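You operate a simulated robot arm through the tools that you are given. There is no shell and no other tool.

You are at the controls of a simulated robot arm. One attempt, no reset.

## Task
Slide the coupler carrier in, latch it, then wipe its track clean with the purple cloth.
Fine: use the small cloth by the seal button and put it back; leave the carrier latched. What is to be rubbed or washed off counts as gone when no trace of it is left.

It is judged by the outcome, as a careful person would: the job done as asked, and still so three seconds after it is handed in. It fails if anything else is knocked over, pushed out of place, dropped, spilled or broken. Lids that push on must go on centred and level and be pressed home; caps that screw on are set level and turned clockwise until they are tight. Flat cloth is picked up by pressing the open fingertips on it (5 to 10 N) and closing them slowly along it; thin cloth reads only 2 to 8 mm in the jaws.

## Robot
A 7-joint arm with a two-finger parallel gripper, fixed in place. Base frame: the origin is at the foot of the arm, x ahead of it, y to its left, z up; the work surface is at about z = 86.8. Lengths are in cm, angles in rad, forces in N, time in s.
With the tool pointing down near the work surface it reaches from about 24 to 68 cm from the base axis. Its first joint turns from -1.152 to 1.152 rad. Payload 2.4 kg.
The tool frame sits at the grasp point between the pads (the TCP): z along the fingers, y along the line on which they close. The tips reach 3 cm beyond it. Largest opening 9.4 cm; finger width 2.8, thickness 1; the body of the gripper, 5 by 9.6 cm, starts 5.5 cm behind the TCP.
Orientation is that of the tool frame in the base frame, as a unit quaternion [x, y, z, w]. With the fingers straight down and closing along the base's y, the tool's x points along the base's -x, its y along +y and its z along -z.

## Interface
- The arm moves only by the tool apply_moves. Its argument "steps" is a list of rows, each an object of numbers (a shift or turn left out is 0, a gripper value left out holds the last): "x", "y", "z": the shift along the tool's x, y, z in cm; "rx", "ry", "rz": the turn, a rotation vector about the tool's x, y, z in rad; "fingers": the gripper command, from -1 (shut) to 1 (fully open), values between in proportion. In form: [{"x": .., "y": .., "z": .., "rx": .., "ry": .., "rz": .., "fingers": ..}, ...]. A call has 1 to 20 rows; each row shifts and turns the commanded pose from where the row before left it, along the tool's axes as they then stand. Rows are played at 5 a second. More than 5 cm and 0.15 rad between two rows, or a gripper value outside its range, and nothing of the call is played. A pose out of reach is approached as far as the arm can. The call stops where the force on the tool passes 50 N (or 10 N more than at its start, if that is more) or the arm is blocked; 0.2 s more then pass. Each finger travels about 15.3 cm/s and halts on what it meets, pressing with about 33 N; the grip force reading is that of the motor and also rises with nothing between the fingers. The clock runs only during rows and for 0.2 s after the last one: add rows that do not move to give the fingers time. It gives the time, the measured TCP pose, the force on the tool (base axes), the opening and the grip force at its end, in the units of the frame above (readings bear some noise), with the torque about the TCP (base axes, N m) and any sound that the robot's microphone picked up.
- Cameras (640 x 400 px; columns grow to the right, rows downward): "scene" is fixed at [3.6, 46.52, 146.01]; the picture's right is [-0.80, -0.60, 0.00], its down [-0.27, 0.36, -0.89] and it looks along [0.54, -0.71, -0.45] (base axes); focal length 354 px, centre (320, 200). "wrist" rides on the gripper at [7.6, 1.4, -10.2] in the tool frame; the picture's right is [-0.18, 0.98, 0.00], its down [-0.75, -0.14, -0.64] and it looks along [-0.63, -0.12, 0.77] (tool axes); focal length 243 px, centre (320, 200). There is no depth. A picture from a camera that has moved, and an enlarged one, comes with that camera's place and axes in the base frame and with its lens.
- get_image(camera): a new picture of that camera. The clock stands still meanwhile.
- inspect(camera, box): a new picture of the part [left, top, right, bottom] of that camera's present view, enlarged. The clock stands still meanwhile.
- job_done(): hands the job in; it is judged then, once.

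Nothing tells you positions but the pictures and the camera data. Unless the task says otherwise, let go and move clear before handing in.

The tools are called after "Call:" as a command line: name --argument value ..., lists and objects as JSON in quotes. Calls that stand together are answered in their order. apply_moves: Moves the arm, as the interface text tells. Its arguments: {"type":"object","properties":{"steps":{"type":"array","items":{"type":"object","properties":{"x":{"type":"number"},"y":{"type":"number"},"z":{"type":"number"},"rx":{"type":"number"},"ry":{"type":"number"},"rz":{"type":"number"},"fingers":{"type":"number"}}}}},"required":["steps"]} The other tools are called the same way: get_image (camera) takes a picture; inspect (camera, box) takes an enlarged picture of a part of a camera's view; job_done () hands the job in.

At the start:

```text
time: 0.0
tool_pos: [38.48, 0.27, 117.58]
tool_rot: [0.0, 1.0, 0.0, 0.0]
ft_force: [-0.5, -0.6, -0.5]
ft_torque: [-0.02, 0.02, 0.01]
opening: 9.41
grip_force: 0.1
```

scene: 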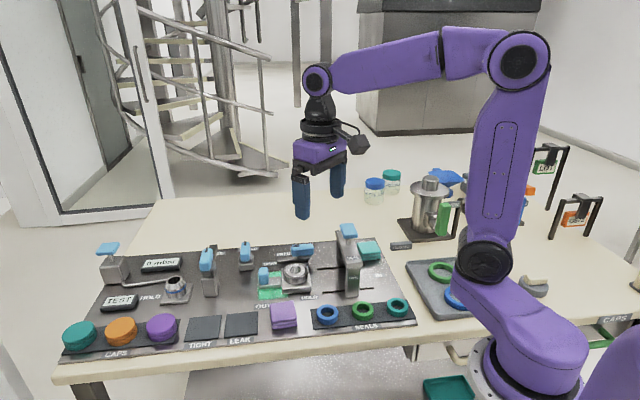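
wrist: 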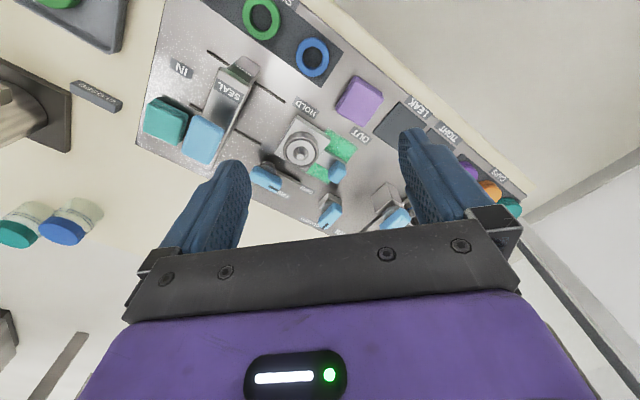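

I see a panel with a coupler carrier, a track with green stains, a purple cloth and several levers. First I'll look closer at the panel.

Call:
inspect --camera "scene" --box '[180, 210, 420, 360]'

Call:
inspect --camera "wrist" --box '[130, 20, 450, 240]'

Call:
inspect --camera "scene" --box '[50, 220, 290, 370]'

```text
2.67 times, centred on (300, 285) of scene
camera zoom: at [3.6, 46.52, 146.01], right [-0.8, -0.6, 0.0], down [-0.27, 0.36, -0.89], along [0.54, -0.71, -0.45], focal length 943 px, centre (373, -27)
```

zoom: 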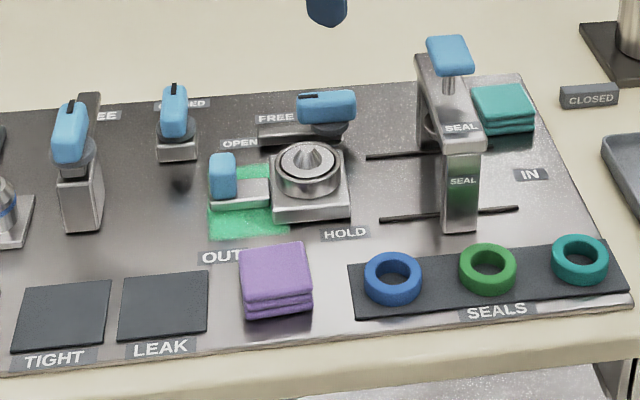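

```text
1.82 times, centred on (290, 130) of wrist
camera zoom: at [31.05, 1.71, 127.79], right [0.18, 0.98, 0.0], down [0.75, -0.14, 0.64], along [0.63, -0.12, -0.77], focal length 441 px, centre (374, 327)
```

zoom: 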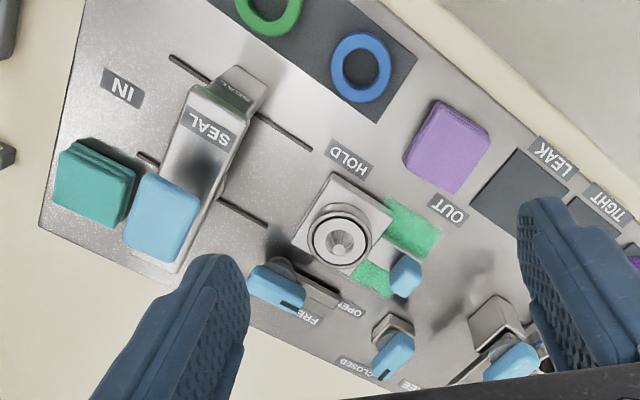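

```text
2.67 times, centred on (170, 295) of scene
camera zoom: at [3.6, 46.52, 146.01], right [-0.8, -0.6, 0.0], down [-0.27, 0.36, -0.89], along [0.54, -0.71, -0.45], focal length 943 px, centre (720, -53)
```

zoom: 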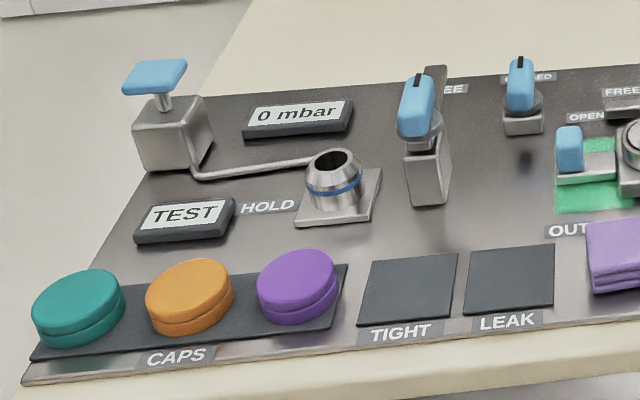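

The purple cloth sits near (44.6, 5.5), the teal one near (42, -26.5), and the blue button on the SEAL press near (40.5, -13, 103). I'll pull the arm back so the wrist camera gets a clearer look at the carrier and its latch.

Call:
apply_moves --steps '[{"x": 4}, {"x": 4}, {"x": 3}, {}]'

Call:
get_image --camera "wrist"

Call:
inspect --camera "scene" --box '[230, 230, 330, 300]'

Call:
inspect --camera "scene" --box '[310, 210, 410, 300]'

```text
time: 1.0
tool_pos: [27.22, 0.21, 117.8]
tool_rot: [0.0, 1.0, 0.0, -0.001]
ft_force: [-0.7, 0.6, 0.1]
ft_torque: [-0.02, -0.02, -0.01]
opening: 9.41
grip_force: 0.1
```

```text
taken
camera wrist: at [19.76, 1.64, 128.02], right [0.18, 0.98, 0.0], down [0.75, -0.14, 0.64], along [0.63, -0.12, -0.77], focal length 243 px, centre (320, 200)
```

wrist: 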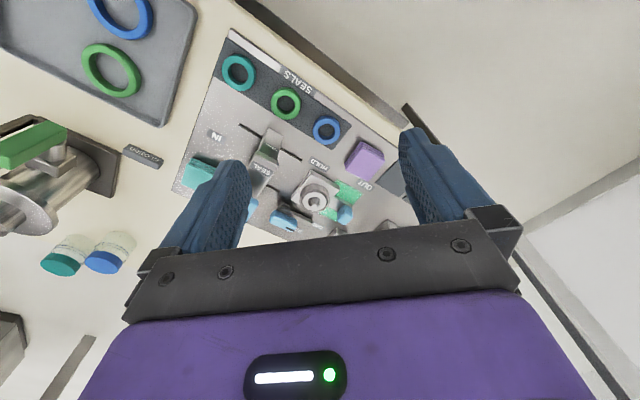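

```text
5.71 times, centred on (280, 265) of scene
camera zoom: at [3.6, 46.52, 146.01], right [-0.8, -0.6, 0.0], down [-0.27, 0.36, -0.89], along [0.54, -0.71, -0.45], focal length 2021 px, centre (549, -171)
```

zoom: 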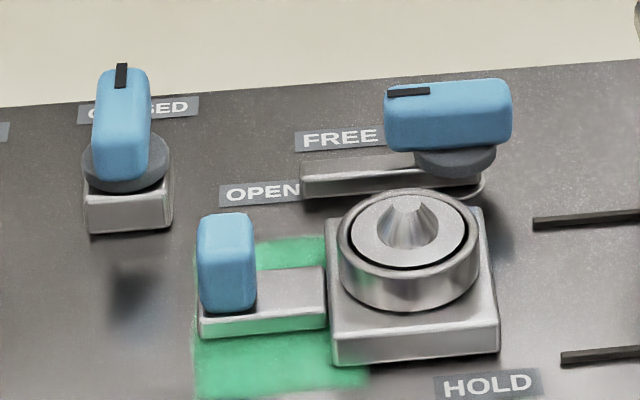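

```text
4.44 times, centred on (360, 255) of scene
camera zoom: at [3.6, 46.52, 146.01], right [-0.8, -0.6, 0.0], down [-0.27, 0.36, -0.89], along [0.54, -0.71, -0.45], focal length 1572 px, centre (142, -44)
```

zoom: 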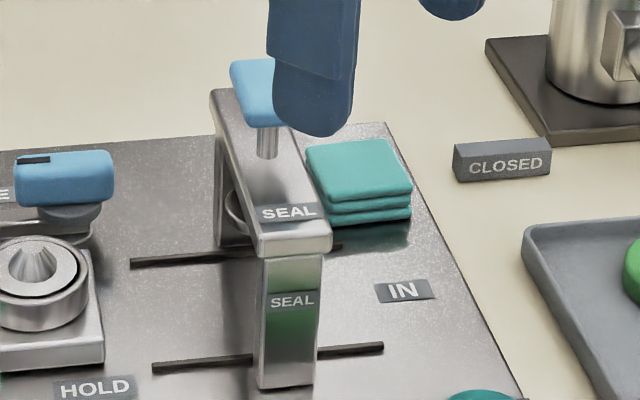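

The latch lever now points to FREE and HOLD is across the track. Next I'll look closely at both cloths and the rest of the bench to be sure which cloth is meant.

Call:
inspect --camera "scene" --box '[250, 280, 350, 350]'

Call:
inspect --camera "scene" --box '[350, 140, 640, 340]'

Call:
inspect --camera "wrist" --box '[170, 40, 430, 250]'

Call:
inspect --camera "scene" --box '[400, 300, 640, 400]'

```text
5.71 times, centred on (300, 315) of scene
camera zoom: at [3.6, 46.52, 146.01], right [-0.8, -0.6, 0.0], down [-0.27, 0.36, -0.89], along [0.54, -0.71, -0.45], focal length 2021 px, centre (434, -457)
```

zoom: 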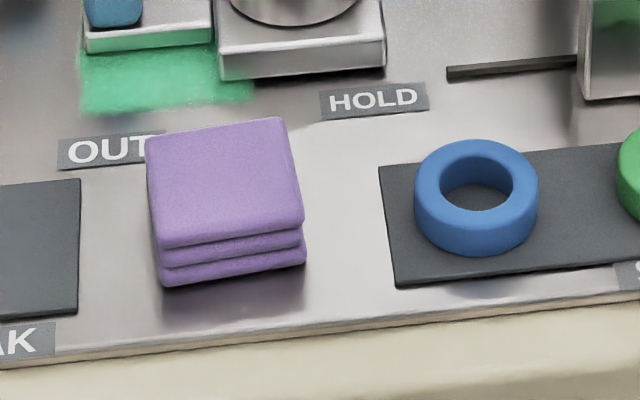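

```text
2.00 times, centred on (495, 240) of scene
camera zoom: at [3.6, 46.52, 146.01], right [-0.8, -0.6, 0.0], down [-0.27, 0.36, -0.89], along [0.54, -0.71, -0.45], focal length 707 px, centre (-30, 120)
```

zoom: 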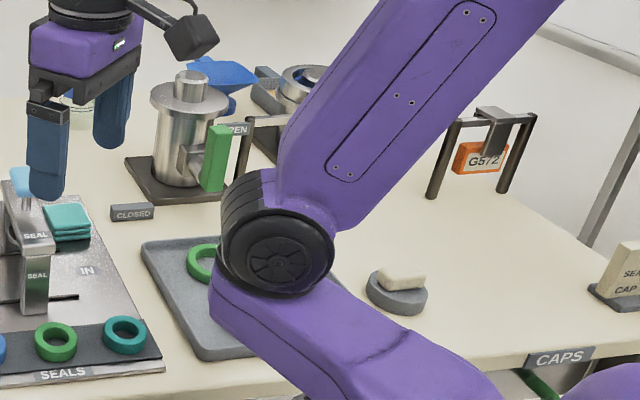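

```text
1.90 times, centred on (300, 145) of wrist
camera zoom: at [19.76, 1.64, 128.02], right [0.18, 0.98, 0.0], down [0.75, -0.14, 0.64], along [0.63, -0.12, -0.77], focal length 462 px, centre (358, 305)
```

zoom: 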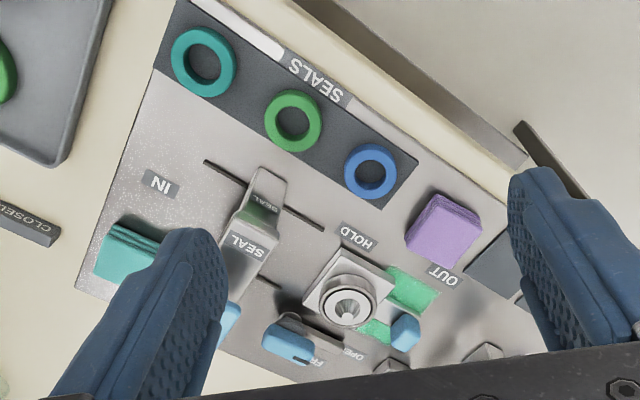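

```text
2.67 times, centred on (520, 350) of scene
camera zoom: at [3.6, 46.52, 146.01], right [-0.8, -0.6, 0.0], down [-0.27, 0.36, -0.89], along [0.54, -0.71, -0.45], focal length 943 px, centre (-213, -200)
```

zoom: 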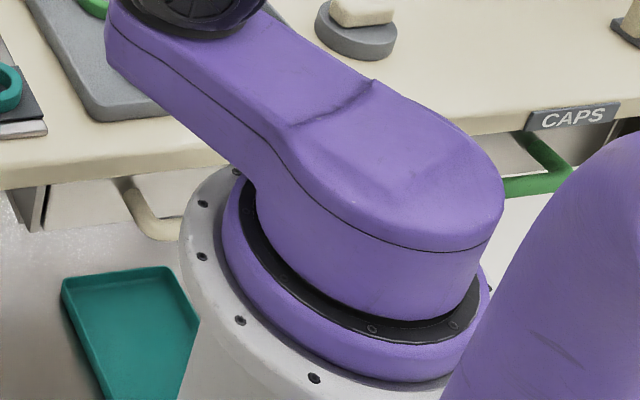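

The primary instruction names the purple cloth, and there is only one, so that is the one I'll use; the teal one stays put. The track runs about 45° to the base axes: carrier handle near (55.3, 0.3), gantry near (40, -13), latch pivot near (54.5, -12.9). I'll turn the tool and look at this from closer up.

Call:
apply_moves --steps '[{"rz": 0.131}, {"rz": 0.131}, {"rz": 0.131}, {"rz": 0.131}, {"rz": 0.131}, {"rz": 0.131}, {"x": -2.83, "y": 3.19, "z": 1.0}, {"x": -2.83, "y": 3.19, "z": 1.0}, {"x": -2.83, "y": 3.19, "z": 1.0}, {"x": -2.83, "y": 3.19, "z": 1.0}, {"x": -2.83, "y": 3.19, "z": 1.0}, {"x": -2.83, "y": 3.19, "z": 1.0}, {"x": -2.83, "y": 3.19, "z": 1.0, "fingers": -1}, {}, {}]'

Call:
get_image --camera "wrist"

Call:
get_image --camera "scene"

```text
time: 4.2
tool_pos: [57.56, 1.9, 110.44]
tool_rot: [0.384, 0.923, 0.0, 0.0]
ft_force: [0.3, 1.2, -0.5]
ft_torque: [-0.01, -0.01, 0.01]
opening: 0.02
grip_force: 33.6
```

```text
taken
camera wrist: at [53.27, 8.27, 120.79], right [0.83, 0.56, 0.0], down [0.43, -0.63, 0.64], along [0.36, -0.53, -0.77], focal length 243 px, centre (320, 200)
```

wrist: 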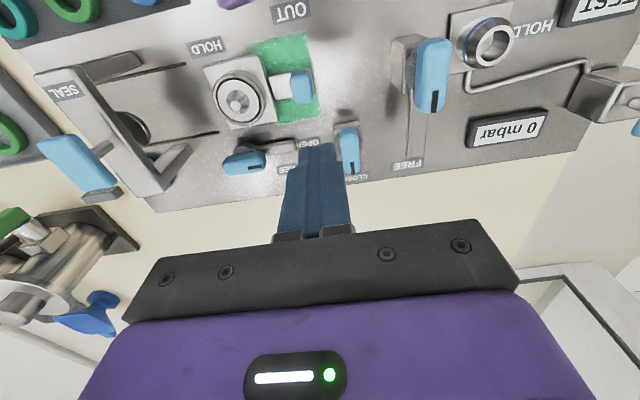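

```text
taken
```

scene: 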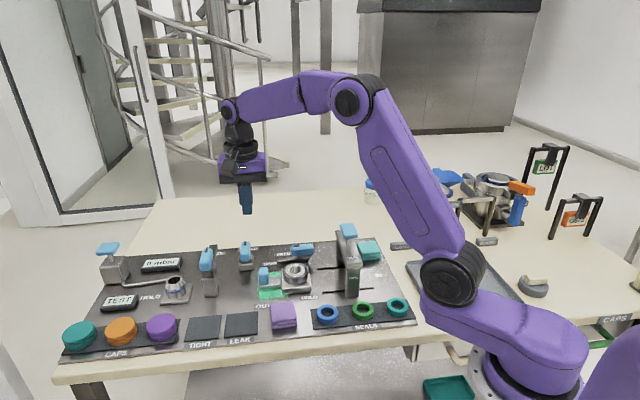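

From above I now see the carrier, its blue handle on the OUT side, the latch knob at FREE and the stained track. I'll zoom in to get precise positions.

Call:
inspect --camera "wrist" --box '[180, 20, 380, 190]'

Call:
inspect --camera "wrist" --box '[20, 40, 260, 220]'

```text
2.35 times, centred on (280, 105) of wrist
camera zoom: at [53.27, 8.27, 120.79], right [0.83, 0.56, 0.0], down [0.43, -0.63, 0.64], along [0.36, -0.53, -0.77], focal length 571 px, centre (414, 424)
```

zoom: 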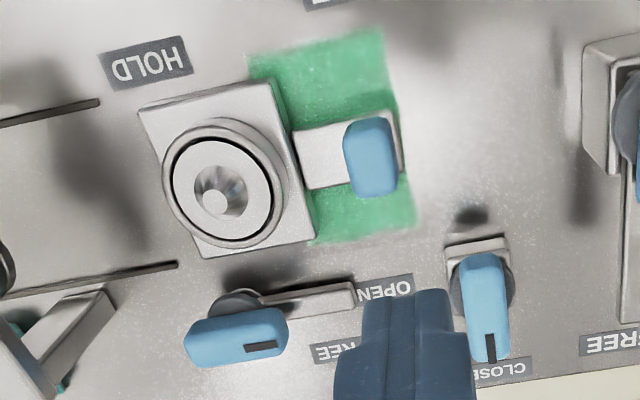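

```text
2.22 times, centred on (140, 130) of wrist
camera zoom: at [53.27, 8.27, 120.79], right [0.83, 0.56, 0.0], down [0.43, -0.63, 0.64], along [0.36, -0.53, -0.77], focal length 539 px, centre (720, 356)
```

zoom: 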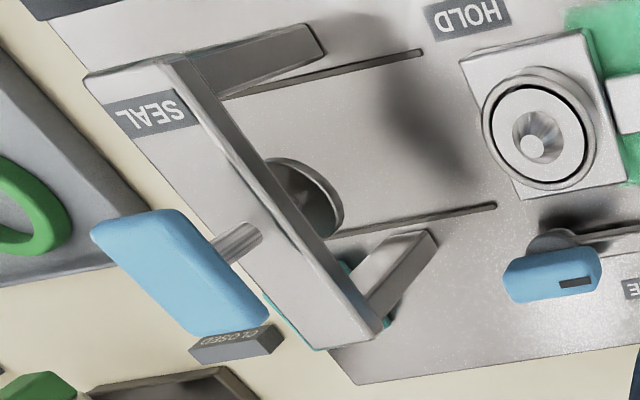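

The carrier block is centred near (50.7, -4.5) with its handle about 7.6 cm further to the OUT side. I'll come down with closed fingers behind the handle, checking the view before contact.

Call:
apply_moves --steps '[{"x": 0.33, "y": 1.65}, {"z": 4}, {"z": 4}, {"z": 4}, {}]'

Call:
get_image --camera "wrist"

Call:
inspect --camera "scene" --box '[200, 190, 320, 310]'

```text
time: 5.4
tool_pos: [58.28, 3.62, 98.68]
tool_rot: [0.383, 0.924, -0.001, 0.0]
ft_force: [0.1, -0.2, -0.6]
ft_torque: [-0.02, 0.0, -0.03]
opening: 0.01
grip_force: 32.6
```

```text
taken
camera wrist: at [53.96, 9.92, 108.91], right [0.83, 0.56, 0.0], down [0.43, -0.63, 0.64], along [0.36, -0.53, -0.77], focal length 243 px, centre (320, 200)
```

wrist: 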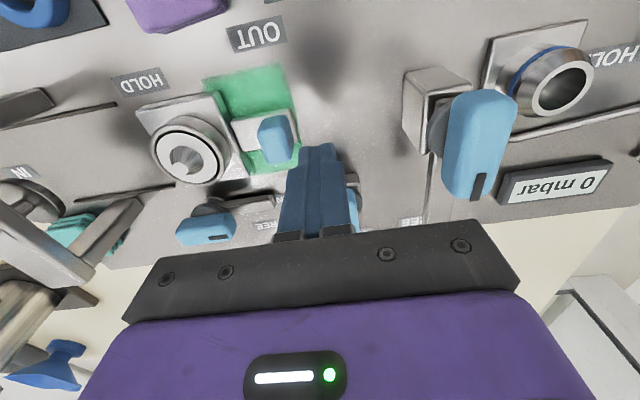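

```text
3.33 times, centred on (260, 250) of scene
camera zoom: at [3.6, 46.52, 146.01], right [-0.8, -0.6, 0.0], down [-0.27, 0.36, -0.89], along [0.54, -0.71, -0.45], focal length 1179 px, centre (520, 33)
```

zoom: 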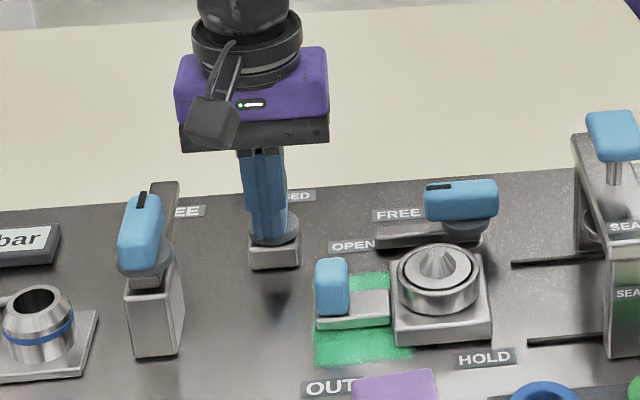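

The fingers are lined up about 1.3 cm behind the handle, clear of the valve knob and the post. I'll lower to handle height and start pushing toward IN.

Call:
apply_moves --steps '[{"z": 2.8}, {"z": 2.7}, {}, {"y": -1}, {"y": -1}, {"y": -1}, {}]'

Call:
get_image --camera "wrist"

Call:
inspect --camera "scene" --box '[200, 190, 420, 320]'

```text
time: 7.0
tool_pos: [56.35, 1.48, 93.17]
tool_rot: [0.382, 0.924, 0.0, 0.0]
ft_force: [0.4, -0.1, 0.1]
ft_torque: [0.01, 0.01, 0.0]
opening: 0.04
grip_force: 33.1
```

```text
taken
camera wrist: at [51.99, 7.8, 103.42], right [0.83, 0.56, 0.0], down [0.43, -0.63, 0.64], along [0.36, -0.53, -0.77], focal length 243 px, centre (320, 200)
```

wrist: 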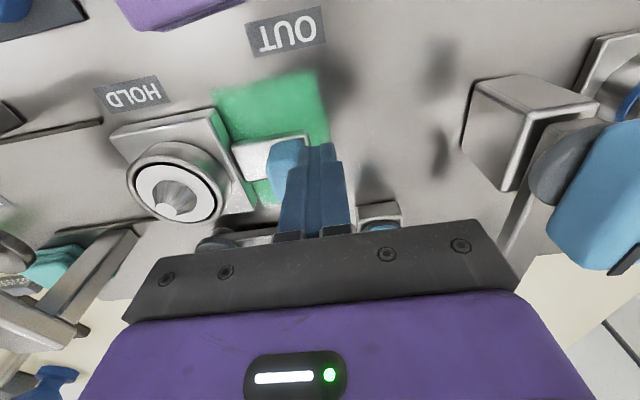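

```text
2.91 times, centred on (310, 255) of scene
camera zoom: at [3.6, 46.52, 146.01], right [-0.8, -0.6, 0.0], down [-0.27, 0.36, -0.89], along [0.54, -0.71, -0.45], focal length 1029 px, centre (349, 40)
```

zoom: 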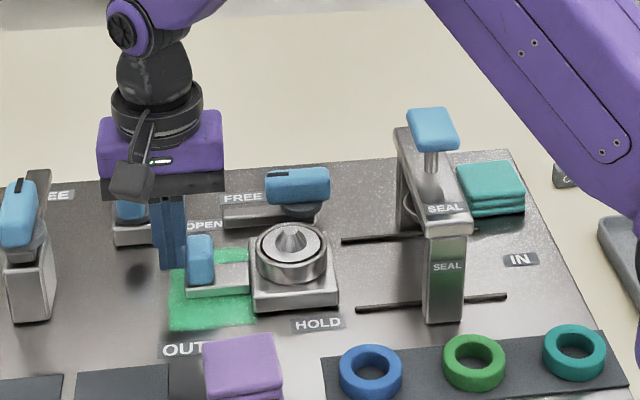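

The fingers are just touching the handle, so I'll push the carrier along its track toward IN.

Call:
apply_moves --steps '[{"y": -1}, {"y": -1}, {"y": -1}, {"y": -1}, {"y": -1}, {"y": -1}, {"y": -1}, {"y": -1}, {}]'

Call:
get_image --camera "wrist"

Call:
inspect --camera "scene" --box '[200, 190, 420, 320]'

```text
time: 9.0
tool_pos: [50.51, -4.28, 93.16]
tool_rot: [0.382, 0.924, 0.0, -0.001]
ft_force: [0.7, -0.8, 0.2]
ft_torque: [0.04, 0.03, -0.03]
opening: 0.01
grip_force: 33.7
```

```text
taken
camera wrist: at [46.26, 2.07, 103.39], right [0.83, 0.56, 0.0], down [0.43, -0.63, 0.64], along [0.36, -0.53, -0.77], focal length 243 px, centre (320, 200)
```

wrist: 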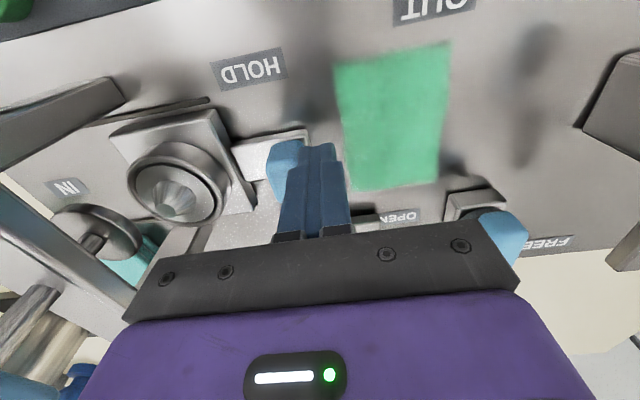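

```text
2.91 times, centred on (310, 255) of scene
camera zoom: at [3.6, 46.52, 146.01], right [-0.8, -0.6, 0.0], down [-0.27, 0.36, -0.89], along [0.54, -0.71, -0.45], focal length 1029 px, centre (349, 40)
```

zoom: 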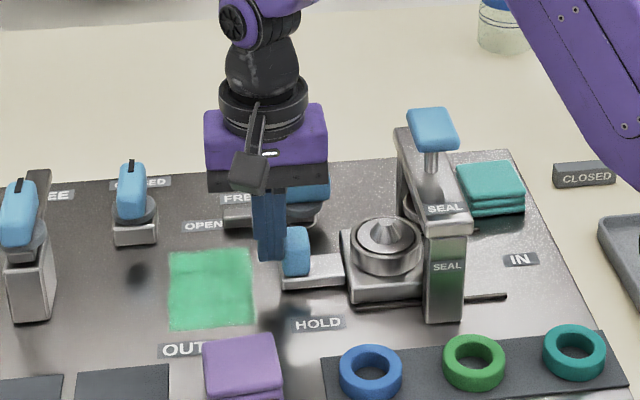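

The carrier slides freely and the whole green stain is now exposed. I'll keep pushing until it reaches its stop under the press.

Call:
apply_moves --steps '[{"y": -1}, {"y": -1}, {"y": -0.7}, {"y": -0.5}, {"y": -0.5}, {"y": -0.5}, {"y": -0.5}, {}]'

Call:
get_image --camera "wrist"

Call:
inspect --camera "scene" --box '[200, 190, 420, 320]'

```text
time: 10.6
tool_pos: [47.94, -6.94, 93.14]
tool_rot: [0.378, 0.926, 0.004, 0.009]
ft_force: [7.1, 5.1, -5.3]
ft_torque: [0.06, -0.16, -0.1]
opening: 0.01
grip_force: 32.8
stopped in row 8: the force on the tool passed its limit at 55 N (the readings are from after the stop); the commanded pose is now the measured one
```

```text
taken
camera wrist: at [43.34, -0.63, 103.26], right [0.82, 0.57, 0.02], down [0.43, -0.63, 0.65], along [0.38, -0.53, -0.76], focal length 243 px, centre (320, 200)
```

wrist: 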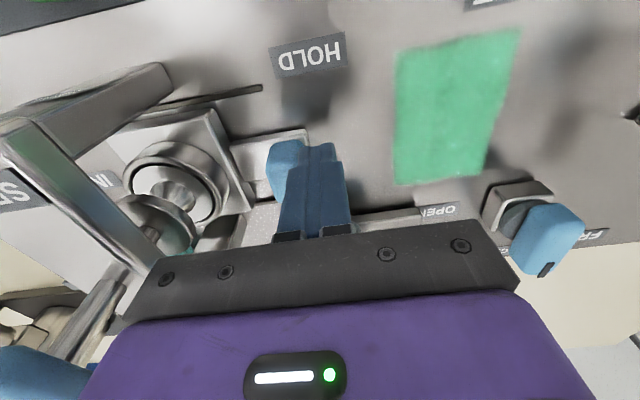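

```text
2.91 times, centred on (310, 255) of scene
camera zoom: at [3.63, 46.54, 146.0], right [-0.8, -0.6, 0.0], down [-0.27, 0.36, -0.89], along [0.54, -0.71, -0.45], focal length 1029 px, centre (349, 40)
```

zoom: 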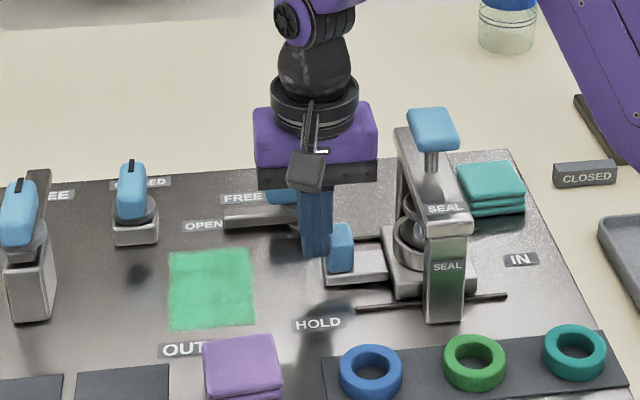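

The carrier hit its end stop under the press at a firm push, so it's fully in. I'll back off, rise, and look at the latch lever from above.

Call:
apply_moves --steps '[{"y": 1.5}, {"y": 1.5}, {"z": -4}, {"z": -4}, {"z": -4}, {"z": -2, "fingers": 1}, {}]'

Call:
get_image --camera "wrist"

Call:
inspect --camera "scene" --box '[200, 190, 420, 320]'

```text
time: 12.2
tool_pos: [49.83, -5.1, 107.0]
tool_rot: [0.378, 0.926, 0.003, 0.006]
ft_force: [-0.4, -0.8, -0.3]
ft_torque: [0.01, 0.03, 0.02]
opening: 9.39
grip_force: 0.0
```

```text
taken
camera wrist: at [45.22, 1.29, 117.16], right [0.82, 0.57, 0.01], down [0.43, -0.63, 0.65], along [0.38, -0.53, -0.76], focal length 243 px, centre (320, 200)
```

wrist: 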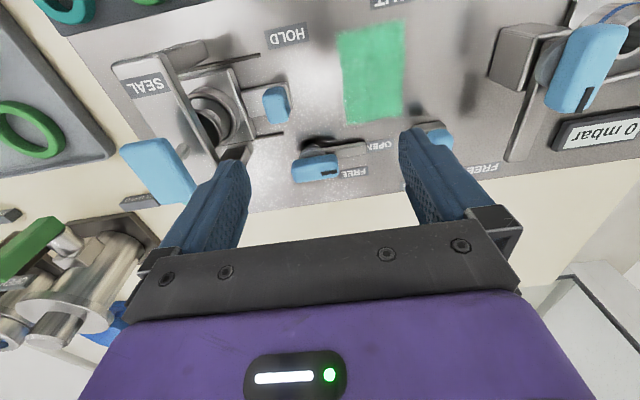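

```text
2.91 times, centred on (310, 255) of scene
camera zoom: at [3.6, 46.52, 146.01], right [-0.8, -0.6, 0.0], down [-0.27, 0.36, -0.89], along [0.54, -0.71, -0.45], focal length 1029 px, centre (349, 40)
```

zoom: 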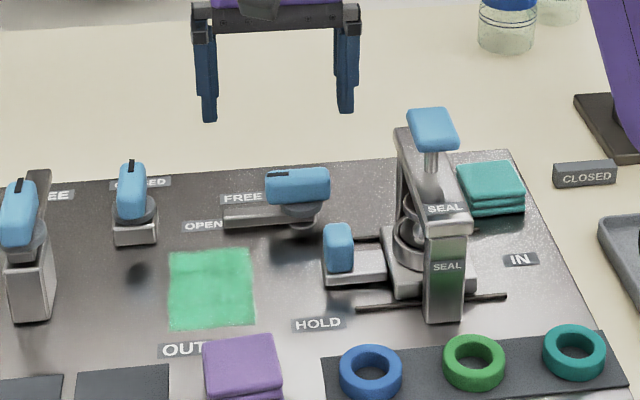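

The carrier sits under the press, the stain is fully exposed, and the latch knob still points to FREE. Zooming in on the latch.

Call:
apply_moves --steps '[{"rx": 0.01, "ry": 0.009}, {}]'

Call:
inspect --camera "wrist" --box '[230, 60, 430, 210]'

Call:
inspect --camera "scene" --box '[270, 235, 340, 290]'

Call:
inspect --camera "wrist" --box '[100, 30, 320, 200]'

```text
time: 12.8
tool_pos: [49.68, -5.02, 106.95]
tool_rot: [0.378, 0.926, 0.001, 0.001]
ft_force: [0.0, -0.8, 0.0]
ft_torque: [-0.01, 0.0, -0.01]
opening: 9.4
grip_force: 0.1
```

```text
2.67 times, centred on (330, 135) of wrist
camera zoom: at [45.34, 1.32, 117.21], right [0.82, 0.57, 0.0], down [0.44, -0.63, 0.64], along [0.37, -0.53, -0.77], focal length 647 px, centre (293, 373)
```

zoom: 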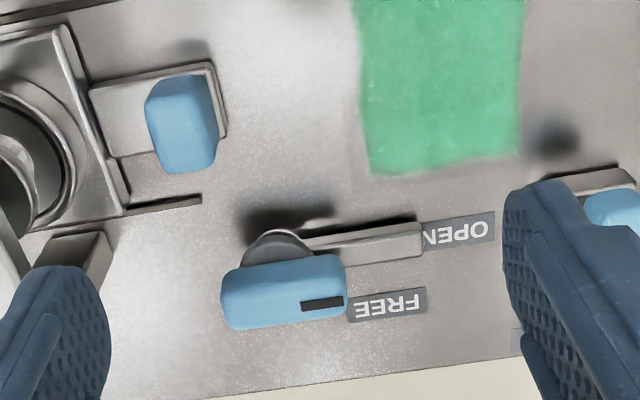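

```text
7.27 times, centred on (305, 262) of scene
camera zoom: at [3.6, 46.52, 146.01], right [-0.8, -0.6, 0.0], down [-0.27, 0.36, -0.89], along [0.54, -0.71, -0.45], focal length 2572 px, centre (429, -254)
```

zoom: 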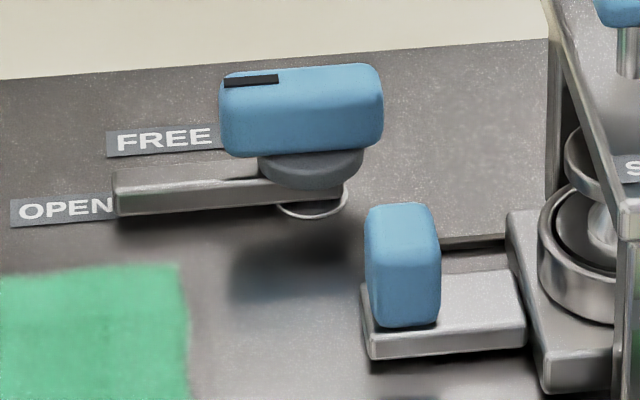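

```text
2.35 times, centred on (210, 115) of wrist
camera zoom: at [45.34, 1.32, 117.21], right [0.82, 0.57, 0.0], down [0.44, -0.63, 0.64], along [0.37, -0.53, -0.77], focal length 571 px, centre (579, 400)
```

zoom: 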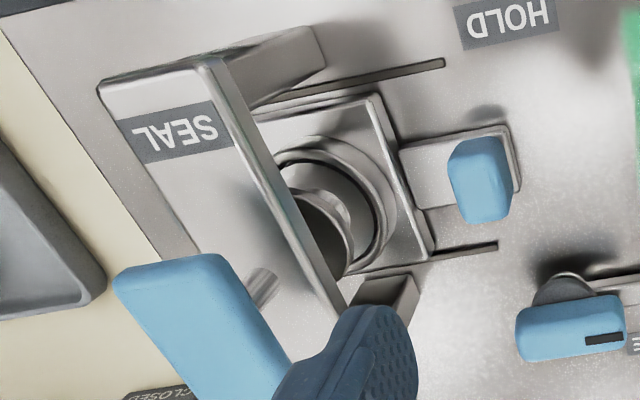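

The lever arm extends about 6.6 cm from the pivot near (54.1, -11.9) toward FREE. I'll swing it to HOLD by pushing its back side with closed fingers, so I'm moving above a point just behind the arm.

Call:
apply_moves --steps '[{"fingers": -1}, {}, {}, {"x": -3.72, "y": 1.13}, {"x": -3.72, "y": 1.13}, {"x": -3.73, "y": 1.12}, {"z": 4}, {"z": 3}, {}]'

Call:
get_image --camera "wrist"

Call:
inspect --camera "scene" --box '[210, 180, 350, 280]'

```text
time: 14.8
tool_pos: [60.18, -10.45, 99.99]
tool_rot: [0.38, 0.925, 0.001, 0.001]
ft_force: [0.1, 0.3, 0.0]
ft_torque: [0.0, 0.01, 0.0]
opening: 0.0
grip_force: 33.5
```

```text
taken
camera wrist: at [55.82, -3.95, 110.36], right [0.82, 0.57, 0.0], down [0.44, -0.63, 0.64], along [0.37, -0.53, -0.77], focal length 243 px, centre (320, 200)
```

wrist: 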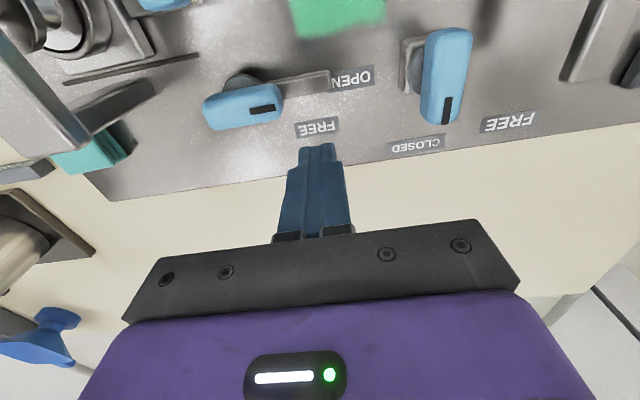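

```text
4.00 times, centred on (280, 230) of scene
camera zoom: at [3.6, 46.52, 146.01], right [-0.8, -0.6, 0.0], down [-0.27, 0.36, -0.89], along [0.54, -0.71, -0.45], focal length 1415 px, centre (480, 80)
```

zoom: 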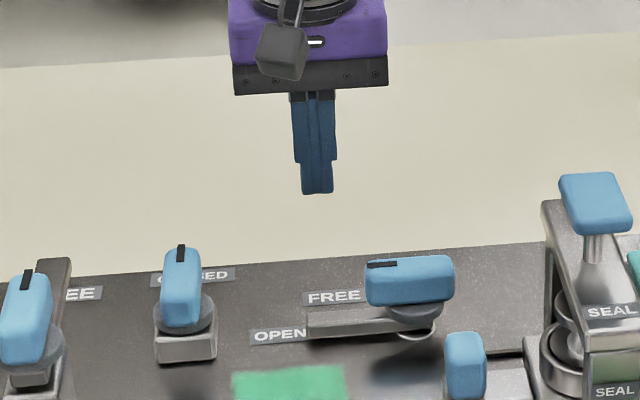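

The closed fingers are about 1 cm behind the lever arm. I'll descend to arm height beside it.

Call:
apply_moves --steps '[{"z": 4}, {"z": 3}, {"z": 1}, {}]'

Call:
get_image --camera "wrist"

Call:
inspect --camera "scene" --box '[240, 210, 340, 280]'

```text
time: 15.8
tool_pos: [60.15, -10.5, 91.97]
tool_rot: [0.379, 0.925, 0.0, 0.001]
ft_force: [-0.9, 0.2, -0.3]
ft_torque: [-0.01, -0.04, 0.0]
opening: 0.0
grip_force: 33.3
```

```text
taken
camera wrist: at [55.79, -4.15, 102.2], right [0.82, 0.57, 0.0], down [0.44, -0.63, 0.64], along [0.37, -0.53, -0.77], focal length 243 px, centre (320, 200)
```

wrist: 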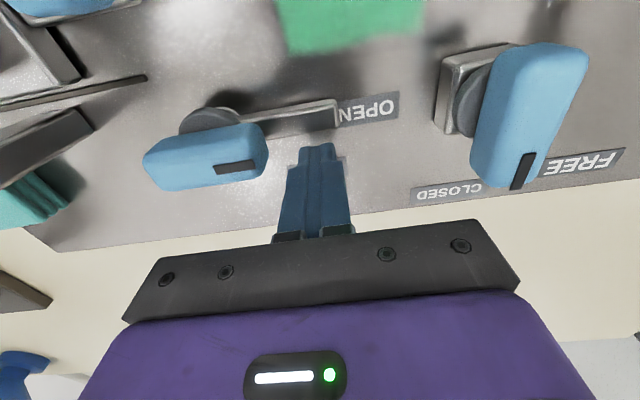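

```text
5.71 times, centred on (290, 245) of scene
camera zoom: at [3.6, 46.52, 146.01], right [-0.8, -0.6, 0.0], down [-0.27, 0.36, -0.89], along [0.54, -0.71, -0.45], focal length 2021 px, centre (491, -57)
```

zoom: 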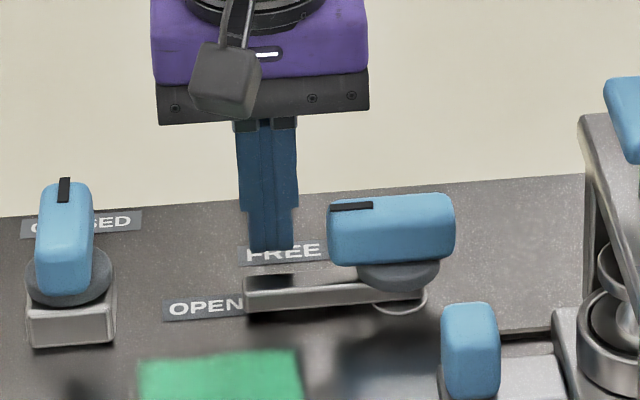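

The tips may be level with the arm's top surface, so I'll ease down in small steps while watching for contact with the panel.

Call:
apply_moves --steps '[{"z": 0.3}, {"z": 0.3}, {"z": 0.2}, {}]'

Call:
inspect --camera "scene" --box '[240, 210, 340, 280]'

Call:
inspect --camera "wrist" --box '[220, 80, 420, 220]'

```text
time: 16.8
tool_pos: [60.08, -10.35, 91.35]
tool_rot: [0.379, 0.925, 0.0, 0.0]
ft_force: [-3.5, 1.2, 11.5]
ft_torque: [0.16, 0.24, -0.05]
opening: 0.0
grip_force: 32.7
```

```text
5.71 times, centred on (290, 245) of scene
camera zoom: at [3.57, 46.53, 146.01], right [-0.8, -0.6, 0.0], down [-0.27, 0.36, -0.89], along [0.54, -0.71, -0.45], focal length 2021 px, centre (491, -57)
```

zoom: 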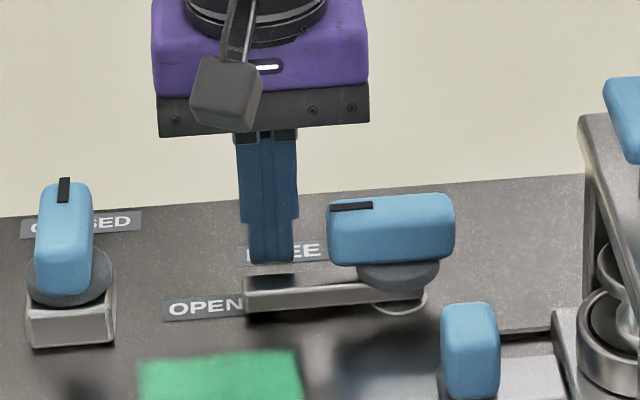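

```text
2.86 times, centred on (320, 150) of wrist
camera zoom: at [55.69, -4.05, 101.64], right [0.82, 0.57, 0.0], down [0.44, -0.63, 0.64], along [0.37, -0.53, -0.77], focal length 693 px, centre (320, 343)
```

zoom: 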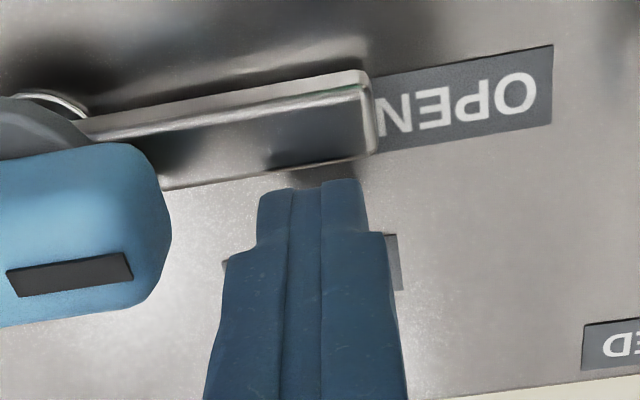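

The panel top is at about z = 88.35. I'll lift the tips slightly off it and begin sweeping the arm along its arc.

Call:
apply_moves --steps '[{"z": -0.5}, {"x": 0.6}, {"x": 0.5}, {"x": 0.6, "y": 0.15}, {"x": 0.57, "y": 0.1}, {}]'

Call:
inspect --camera "scene" --box '[240, 210, 340, 280]'

Call:
inspect --camera "wrist" --box '[120, 40, 420, 220]'

```text
time: 18.2
tool_pos: [58.68, -8.59, 91.9]
tool_rot: [0.379, 0.925, 0.0, 0.001]
ft_force: [0.3, -1.2, -0.3]
ft_torque: [-0.01, 0.0, -0.01]
opening: 0.02
grip_force: 33.3
```

```text
5.71 times, centred on (290, 245) of scene
camera zoom: at [3.6, 46.52, 146.01], right [-0.8, -0.6, 0.0], down [-0.27, 0.36, -0.89], along [0.54, -0.71, -0.45], focal length 2021 px, centre (491, -57)
```

zoom: 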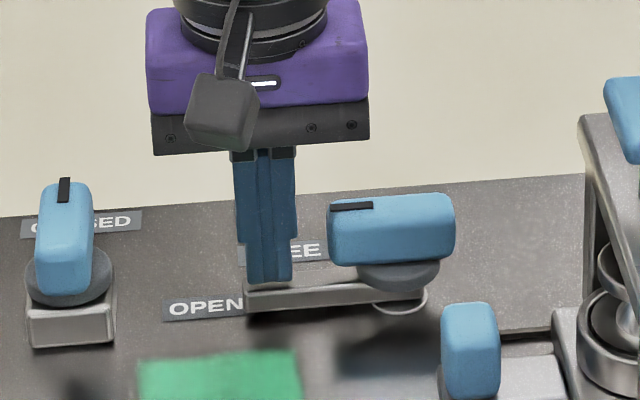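

```text
2.13 times, centred on (270, 130) of wrist
camera zoom: at [54.22, -2.32, 102.15], right [0.82, 0.57, 0.0], down [0.44, -0.63, 0.64], along [0.37, -0.53, -0.77], focal length 518 px, centre (427, 349)
```

zoom: 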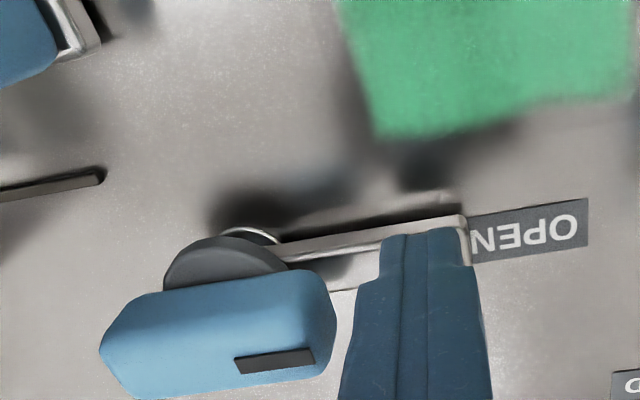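

The tips passed over the thin metal arm without moving it. The blue knob on top is taller (z 91 to 94), so I'll lift and push on the knob's side instead.

Call:
apply_moves --steps '[{"z": -2.5}, {"x": -2.4}, {"y": -1.6}, {"y": -1.6}, {}]'

Call:
inspect --camera "scene" --box '[240, 210, 340, 280]'

Call:
get_image --camera "wrist"

```text
time: 19.3
tool_pos: [58.73, -11.56, 94.51]
tool_rot: [0.372, 0.928, 0.006, 0.011]
ft_force: [4.4, 2.1, -0.8]
ft_torque: [0.04, -0.12, -0.04]
opening: 0.01
grip_force: 33.0
stopped in row 5: the force on the tool passed its limit at 55 N (the readings are from after the stop); the commanded pose is now the measured one
```

```text
5.71 times, centred on (290, 245) of scene
camera zoom: at [3.62, 46.53, 146.0], right [-0.8, -0.6, 0.0], down [-0.27, 0.36, -0.89], along [0.54, -0.71, -0.45], focal length 2021 px, centre (491, -57)
```

zoom: 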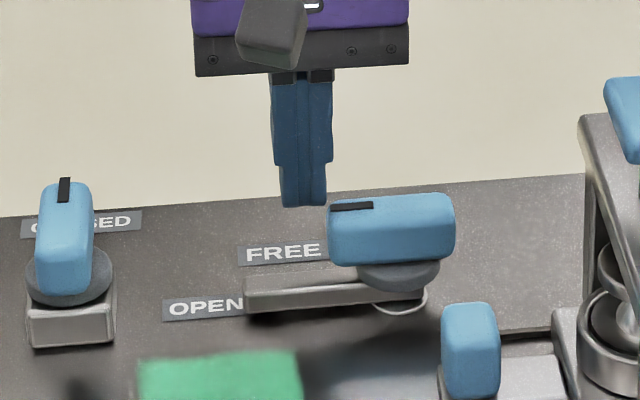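

```text
taken
camera wrist: at [54.15, -5.28, 104.63], right [0.81, 0.58, 0.02], down [0.43, -0.63, 0.65], along [0.39, -0.52, -0.76], focal length 243 px, centre (320, 200)
```

wrist: 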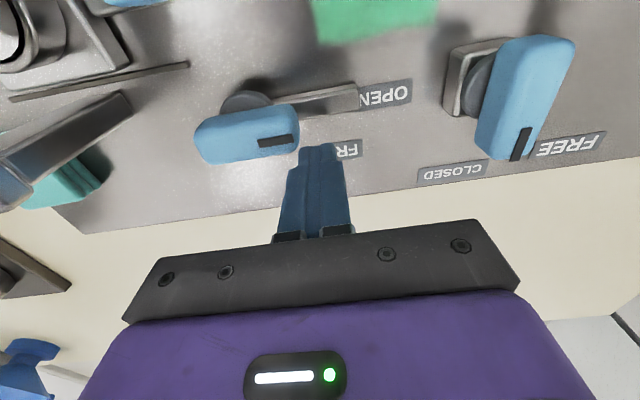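

The fingers bumped the end of the knob, so the pivot is slightly further back, near (54.5, -12.4). The knob hasn't moved; I'll back off, straighten the tool, and go around to the knob's rear side.

Call:
apply_moves --steps '[{"y": 1.0, "rx": 0.019, "ry": 0.016, "rz": 0.012}, {"x": -1.1}, {"y": -1.2}, {"y": -1.2}, {}]'

Call:
inspect --camera "scene" --box '[240, 210, 340, 280]'

Call:
get_image --camera "wrist"

```text
time: 20.5
tool_pos: [58.48, -13.32, 94.49]
tool_rot: [0.38, 0.925, 0.001, -0.001]
ft_force: [-0.3, 0.5, -0.3]
ft_torque: [-0.01, 0.01, -0.02]
opening: 0.0
grip_force: 32.9
```

```text
5.71 times, centred on (290, 245) of scene
camera zoom: at [3.6, 46.52, 146.01], right [-0.8, -0.6, 0.0], down [-0.27, 0.36, -0.89], along [0.54, -0.71, -0.45], focal length 2021 px, centre (491, -57)
```

zoom: 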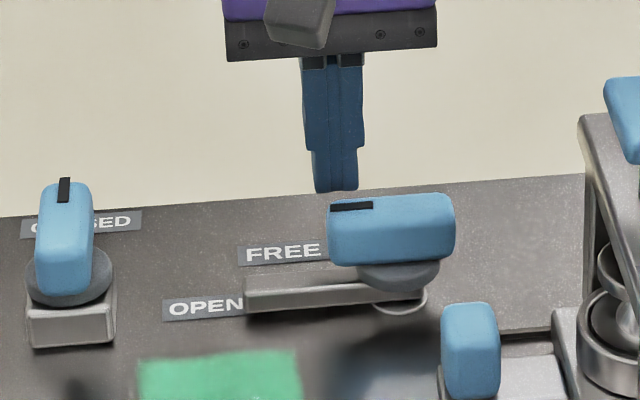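

```text
taken
camera wrist: at [54.11, -6.98, 104.79], right [0.82, 0.57, 0.0], down [0.44, -0.63, 0.64], along [0.36, -0.53, -0.77], focal length 243 px, centre (320, 200)
```

wrist: 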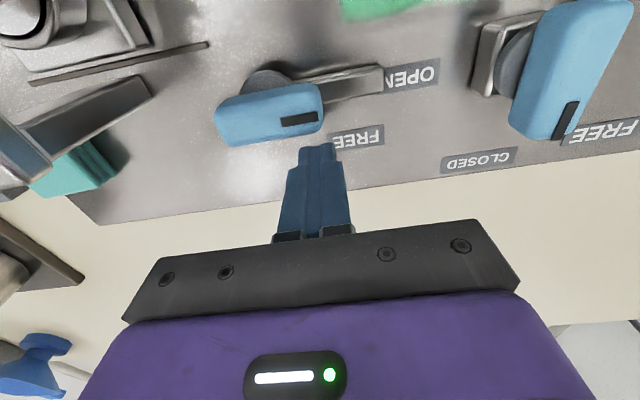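

The fingers are now behind the knob's OUT end. Starting the push forward along the arc.

Call:
apply_moves --steps '[{"x": 0.8, "y": -0.1}, {"x": 0.4, "y": 0.3}, {"x": 0.4, "y": 0.3}, {"x": 0.35, "y": 0.25}, {"x": 0.35, "y": 0.25}, {}]'

Call:
inspect --camera "scene" --box '[240, 210, 340, 280]'

Call:
get_image --camera "wrist"

```text
time: 21.9
tool_pos: [57.71, -11.11, 94.4]
tool_rot: [0.379, 0.925, 0.0, -0.001]
ft_force: [-0.4, 0.5, 0.1]
ft_torque: [0.0, 0.02, 0.02]
opening: 0.0
grip_force: 33.4
```

```text
5.71 times, centred on (290, 245) of scene
camera zoom: at [3.6, 46.52, 146.01], right [-0.8, -0.6, 0.0], down [-0.27, 0.36, -0.89], along [0.54, -0.71, -0.45], focal length 2021 px, centre (491, -57)
```

zoom: 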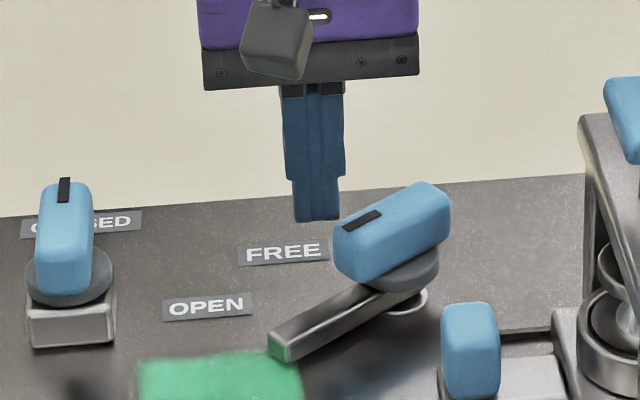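

```text
taken
camera wrist: at [53.32, -4.73, 104.67], right [0.82, 0.57, 0.0], down [0.44, -0.63, 0.64], along [0.37, -0.53, -0.77], focal length 243 px, centre (320, 200)
```

wrist: 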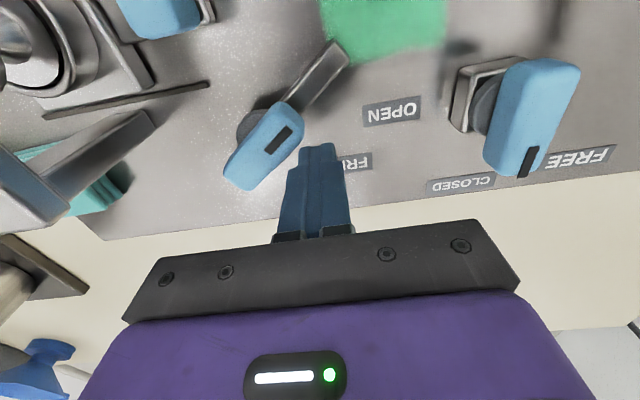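

The knob is turning easily, now about 40° along. Continuing the arc toward HOLD.

Call:
apply_moves --steps '[{"x": 0.4, "y": 0.1}, {"x": 0.4, "y": 0.1}, {"x": 0.5, "y": -0.05}, {"x": 0.5, "y": -0.05}, {"x": 0.45, "y": -0.2}, {"x": 0.45, "y": -0.25}, {}]'

Call:
inspect --camera "scene" --box '[240, 210, 340, 280]'

Call:
get_image --camera "wrist"

```text
time: 23.5
tool_pos: [55.46, -9.45, 94.33]
tool_rot: [0.379, 0.925, 0.0, -0.001]
ft_force: [0.4, 0.0, -0.2]
ft_torque: [0.04, 0.03, -0.02]
opening: 0.0
grip_force: 32.8
```

```text
5.71 times, centred on (290, 245) of scene
camera zoom: at [3.6, 46.52, 146.01], right [-0.8, -0.6, 0.0], down [-0.27, 0.36, -0.89], along [0.54, -0.71, -0.45], focal length 2021 px, centre (491, -57)
```

zoom: 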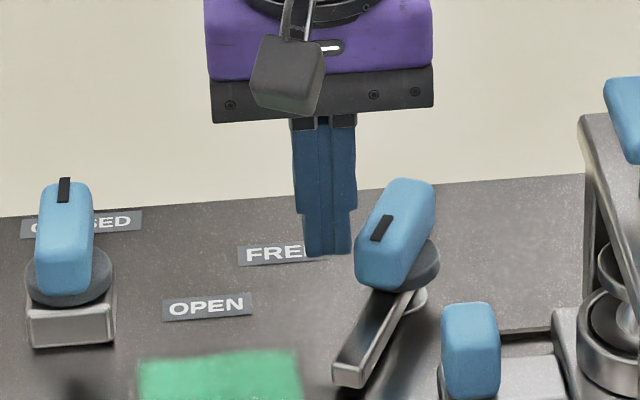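

```text
taken
camera wrist: at [51.18, -3.04, 104.63], right [0.82, 0.57, 0.0], down [0.44, -0.63, 0.64], along [0.36, -0.53, -0.77], focal length 243 px, centre (320, 200)
```

wrist: 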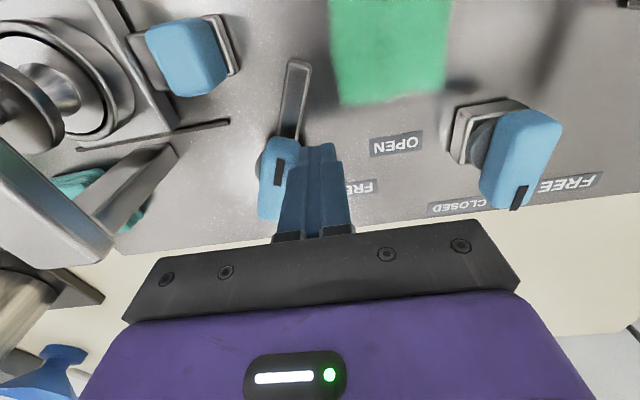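

About 70° now, with the rest still to go. I'll keep pushing toward the HOLD stop in small steps.

Call:
apply_moves --steps '[{"x": 0.35, "y": -0.3}, {"x": 0.3, "y": -0.35}, {"x": 0.15, "y": -0.3}, {"y": -0.3}, {"y": -0.2}, {}]'

Call:
inspect --camera "scene" --box '[240, 210, 340, 280]'

Call:
get_image --camera "wrist"

```text
time: 24.9
tool_pos: [54.13, -9.75, 94.55]
tool_rot: [0.379, 0.926, 0.002, 0.002]
ft_force: [16.5, 12.0, -3.6]
ft_torque: [0.3, -0.39, 0.04]
opening: 0.01
grip_force: 32.6
```

```text
5.71 times, centred on (290, 245) of scene
camera zoom: at [3.65, 46.55, 146.0], right [-0.8, -0.6, 0.0], down [-0.27, 0.36, -0.89], along [0.54, -0.71, -0.45], focal length 2021 px, centre (491, -57)
```

zoom: 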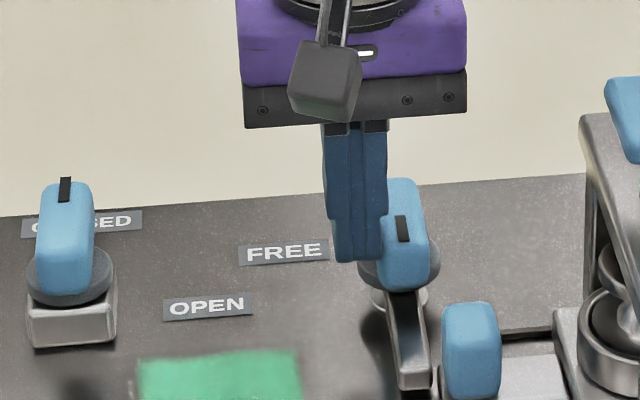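

```text
taken
camera wrist: at [49.62, -3.38, 104.74], right [0.82, 0.57, 0.0], down [0.44, -0.63, 0.64], along [0.37, -0.53, -0.77], focal length 243 px, centre (320, 200)
```

wrist: 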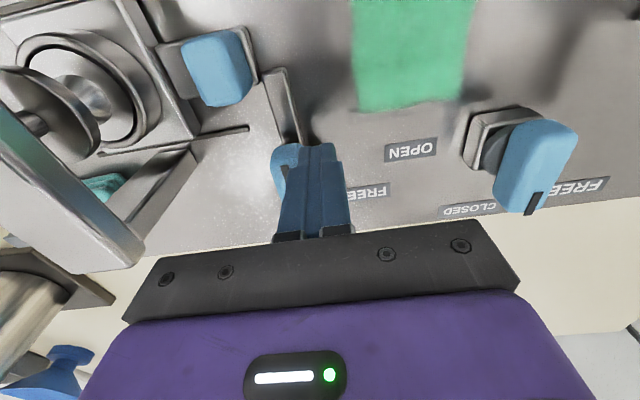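

The knob has reached its stop (about 20 N) with the arm lying across the track behind the handle. I'll back off, rise and check that it stays.

Call:
apply_moves --steps '[{"y": 0.8, "rx": 0.002, "ry": 0.003}, {"y": 1.2}, {"z": -4}, {"z": -4}, {"z": -4, "x": 2}, {}]'

Call:
inspect --camera "scene" --box '[240, 210, 380, 310]'

Call:
get_image --camera "wrist"

```text
time: 26.3
tool_pos: [53.87, -7.05, 106.53]
tool_rot: [0.379, 0.925, 0.0, -0.002]
ft_force: [-0.9, -0.4, -0.1]
ft_torque: [-0.02, 0.01, 0.01]
opening: 0.02
grip_force: 33.2
```

```text
4.00 times, centred on (310, 260) of scene
camera zoom: at [3.6, 46.52, 146.01], right [-0.8, -0.6, 0.0], down [-0.27, 0.36, -0.89], along [0.54, -0.71, -0.45], focal length 1415 px, centre (360, -40)
```

zoom: 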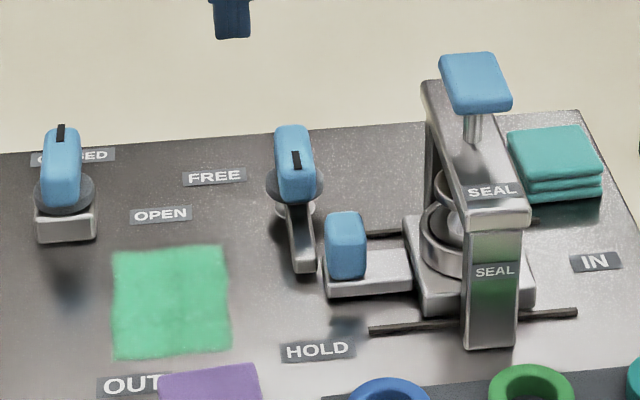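

```text
taken
camera wrist: at [49.61, -0.72, 116.78], right [0.82, 0.57, 0.0], down [0.44, -0.63, 0.64], along [0.36, -0.53, -0.77], focal length 243 px, centre (320, 200)
```

wrist: 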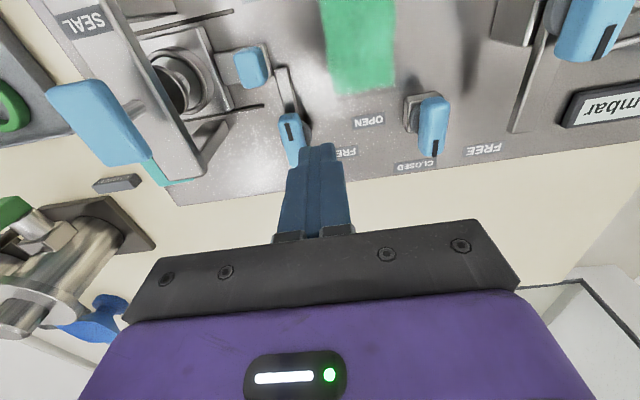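

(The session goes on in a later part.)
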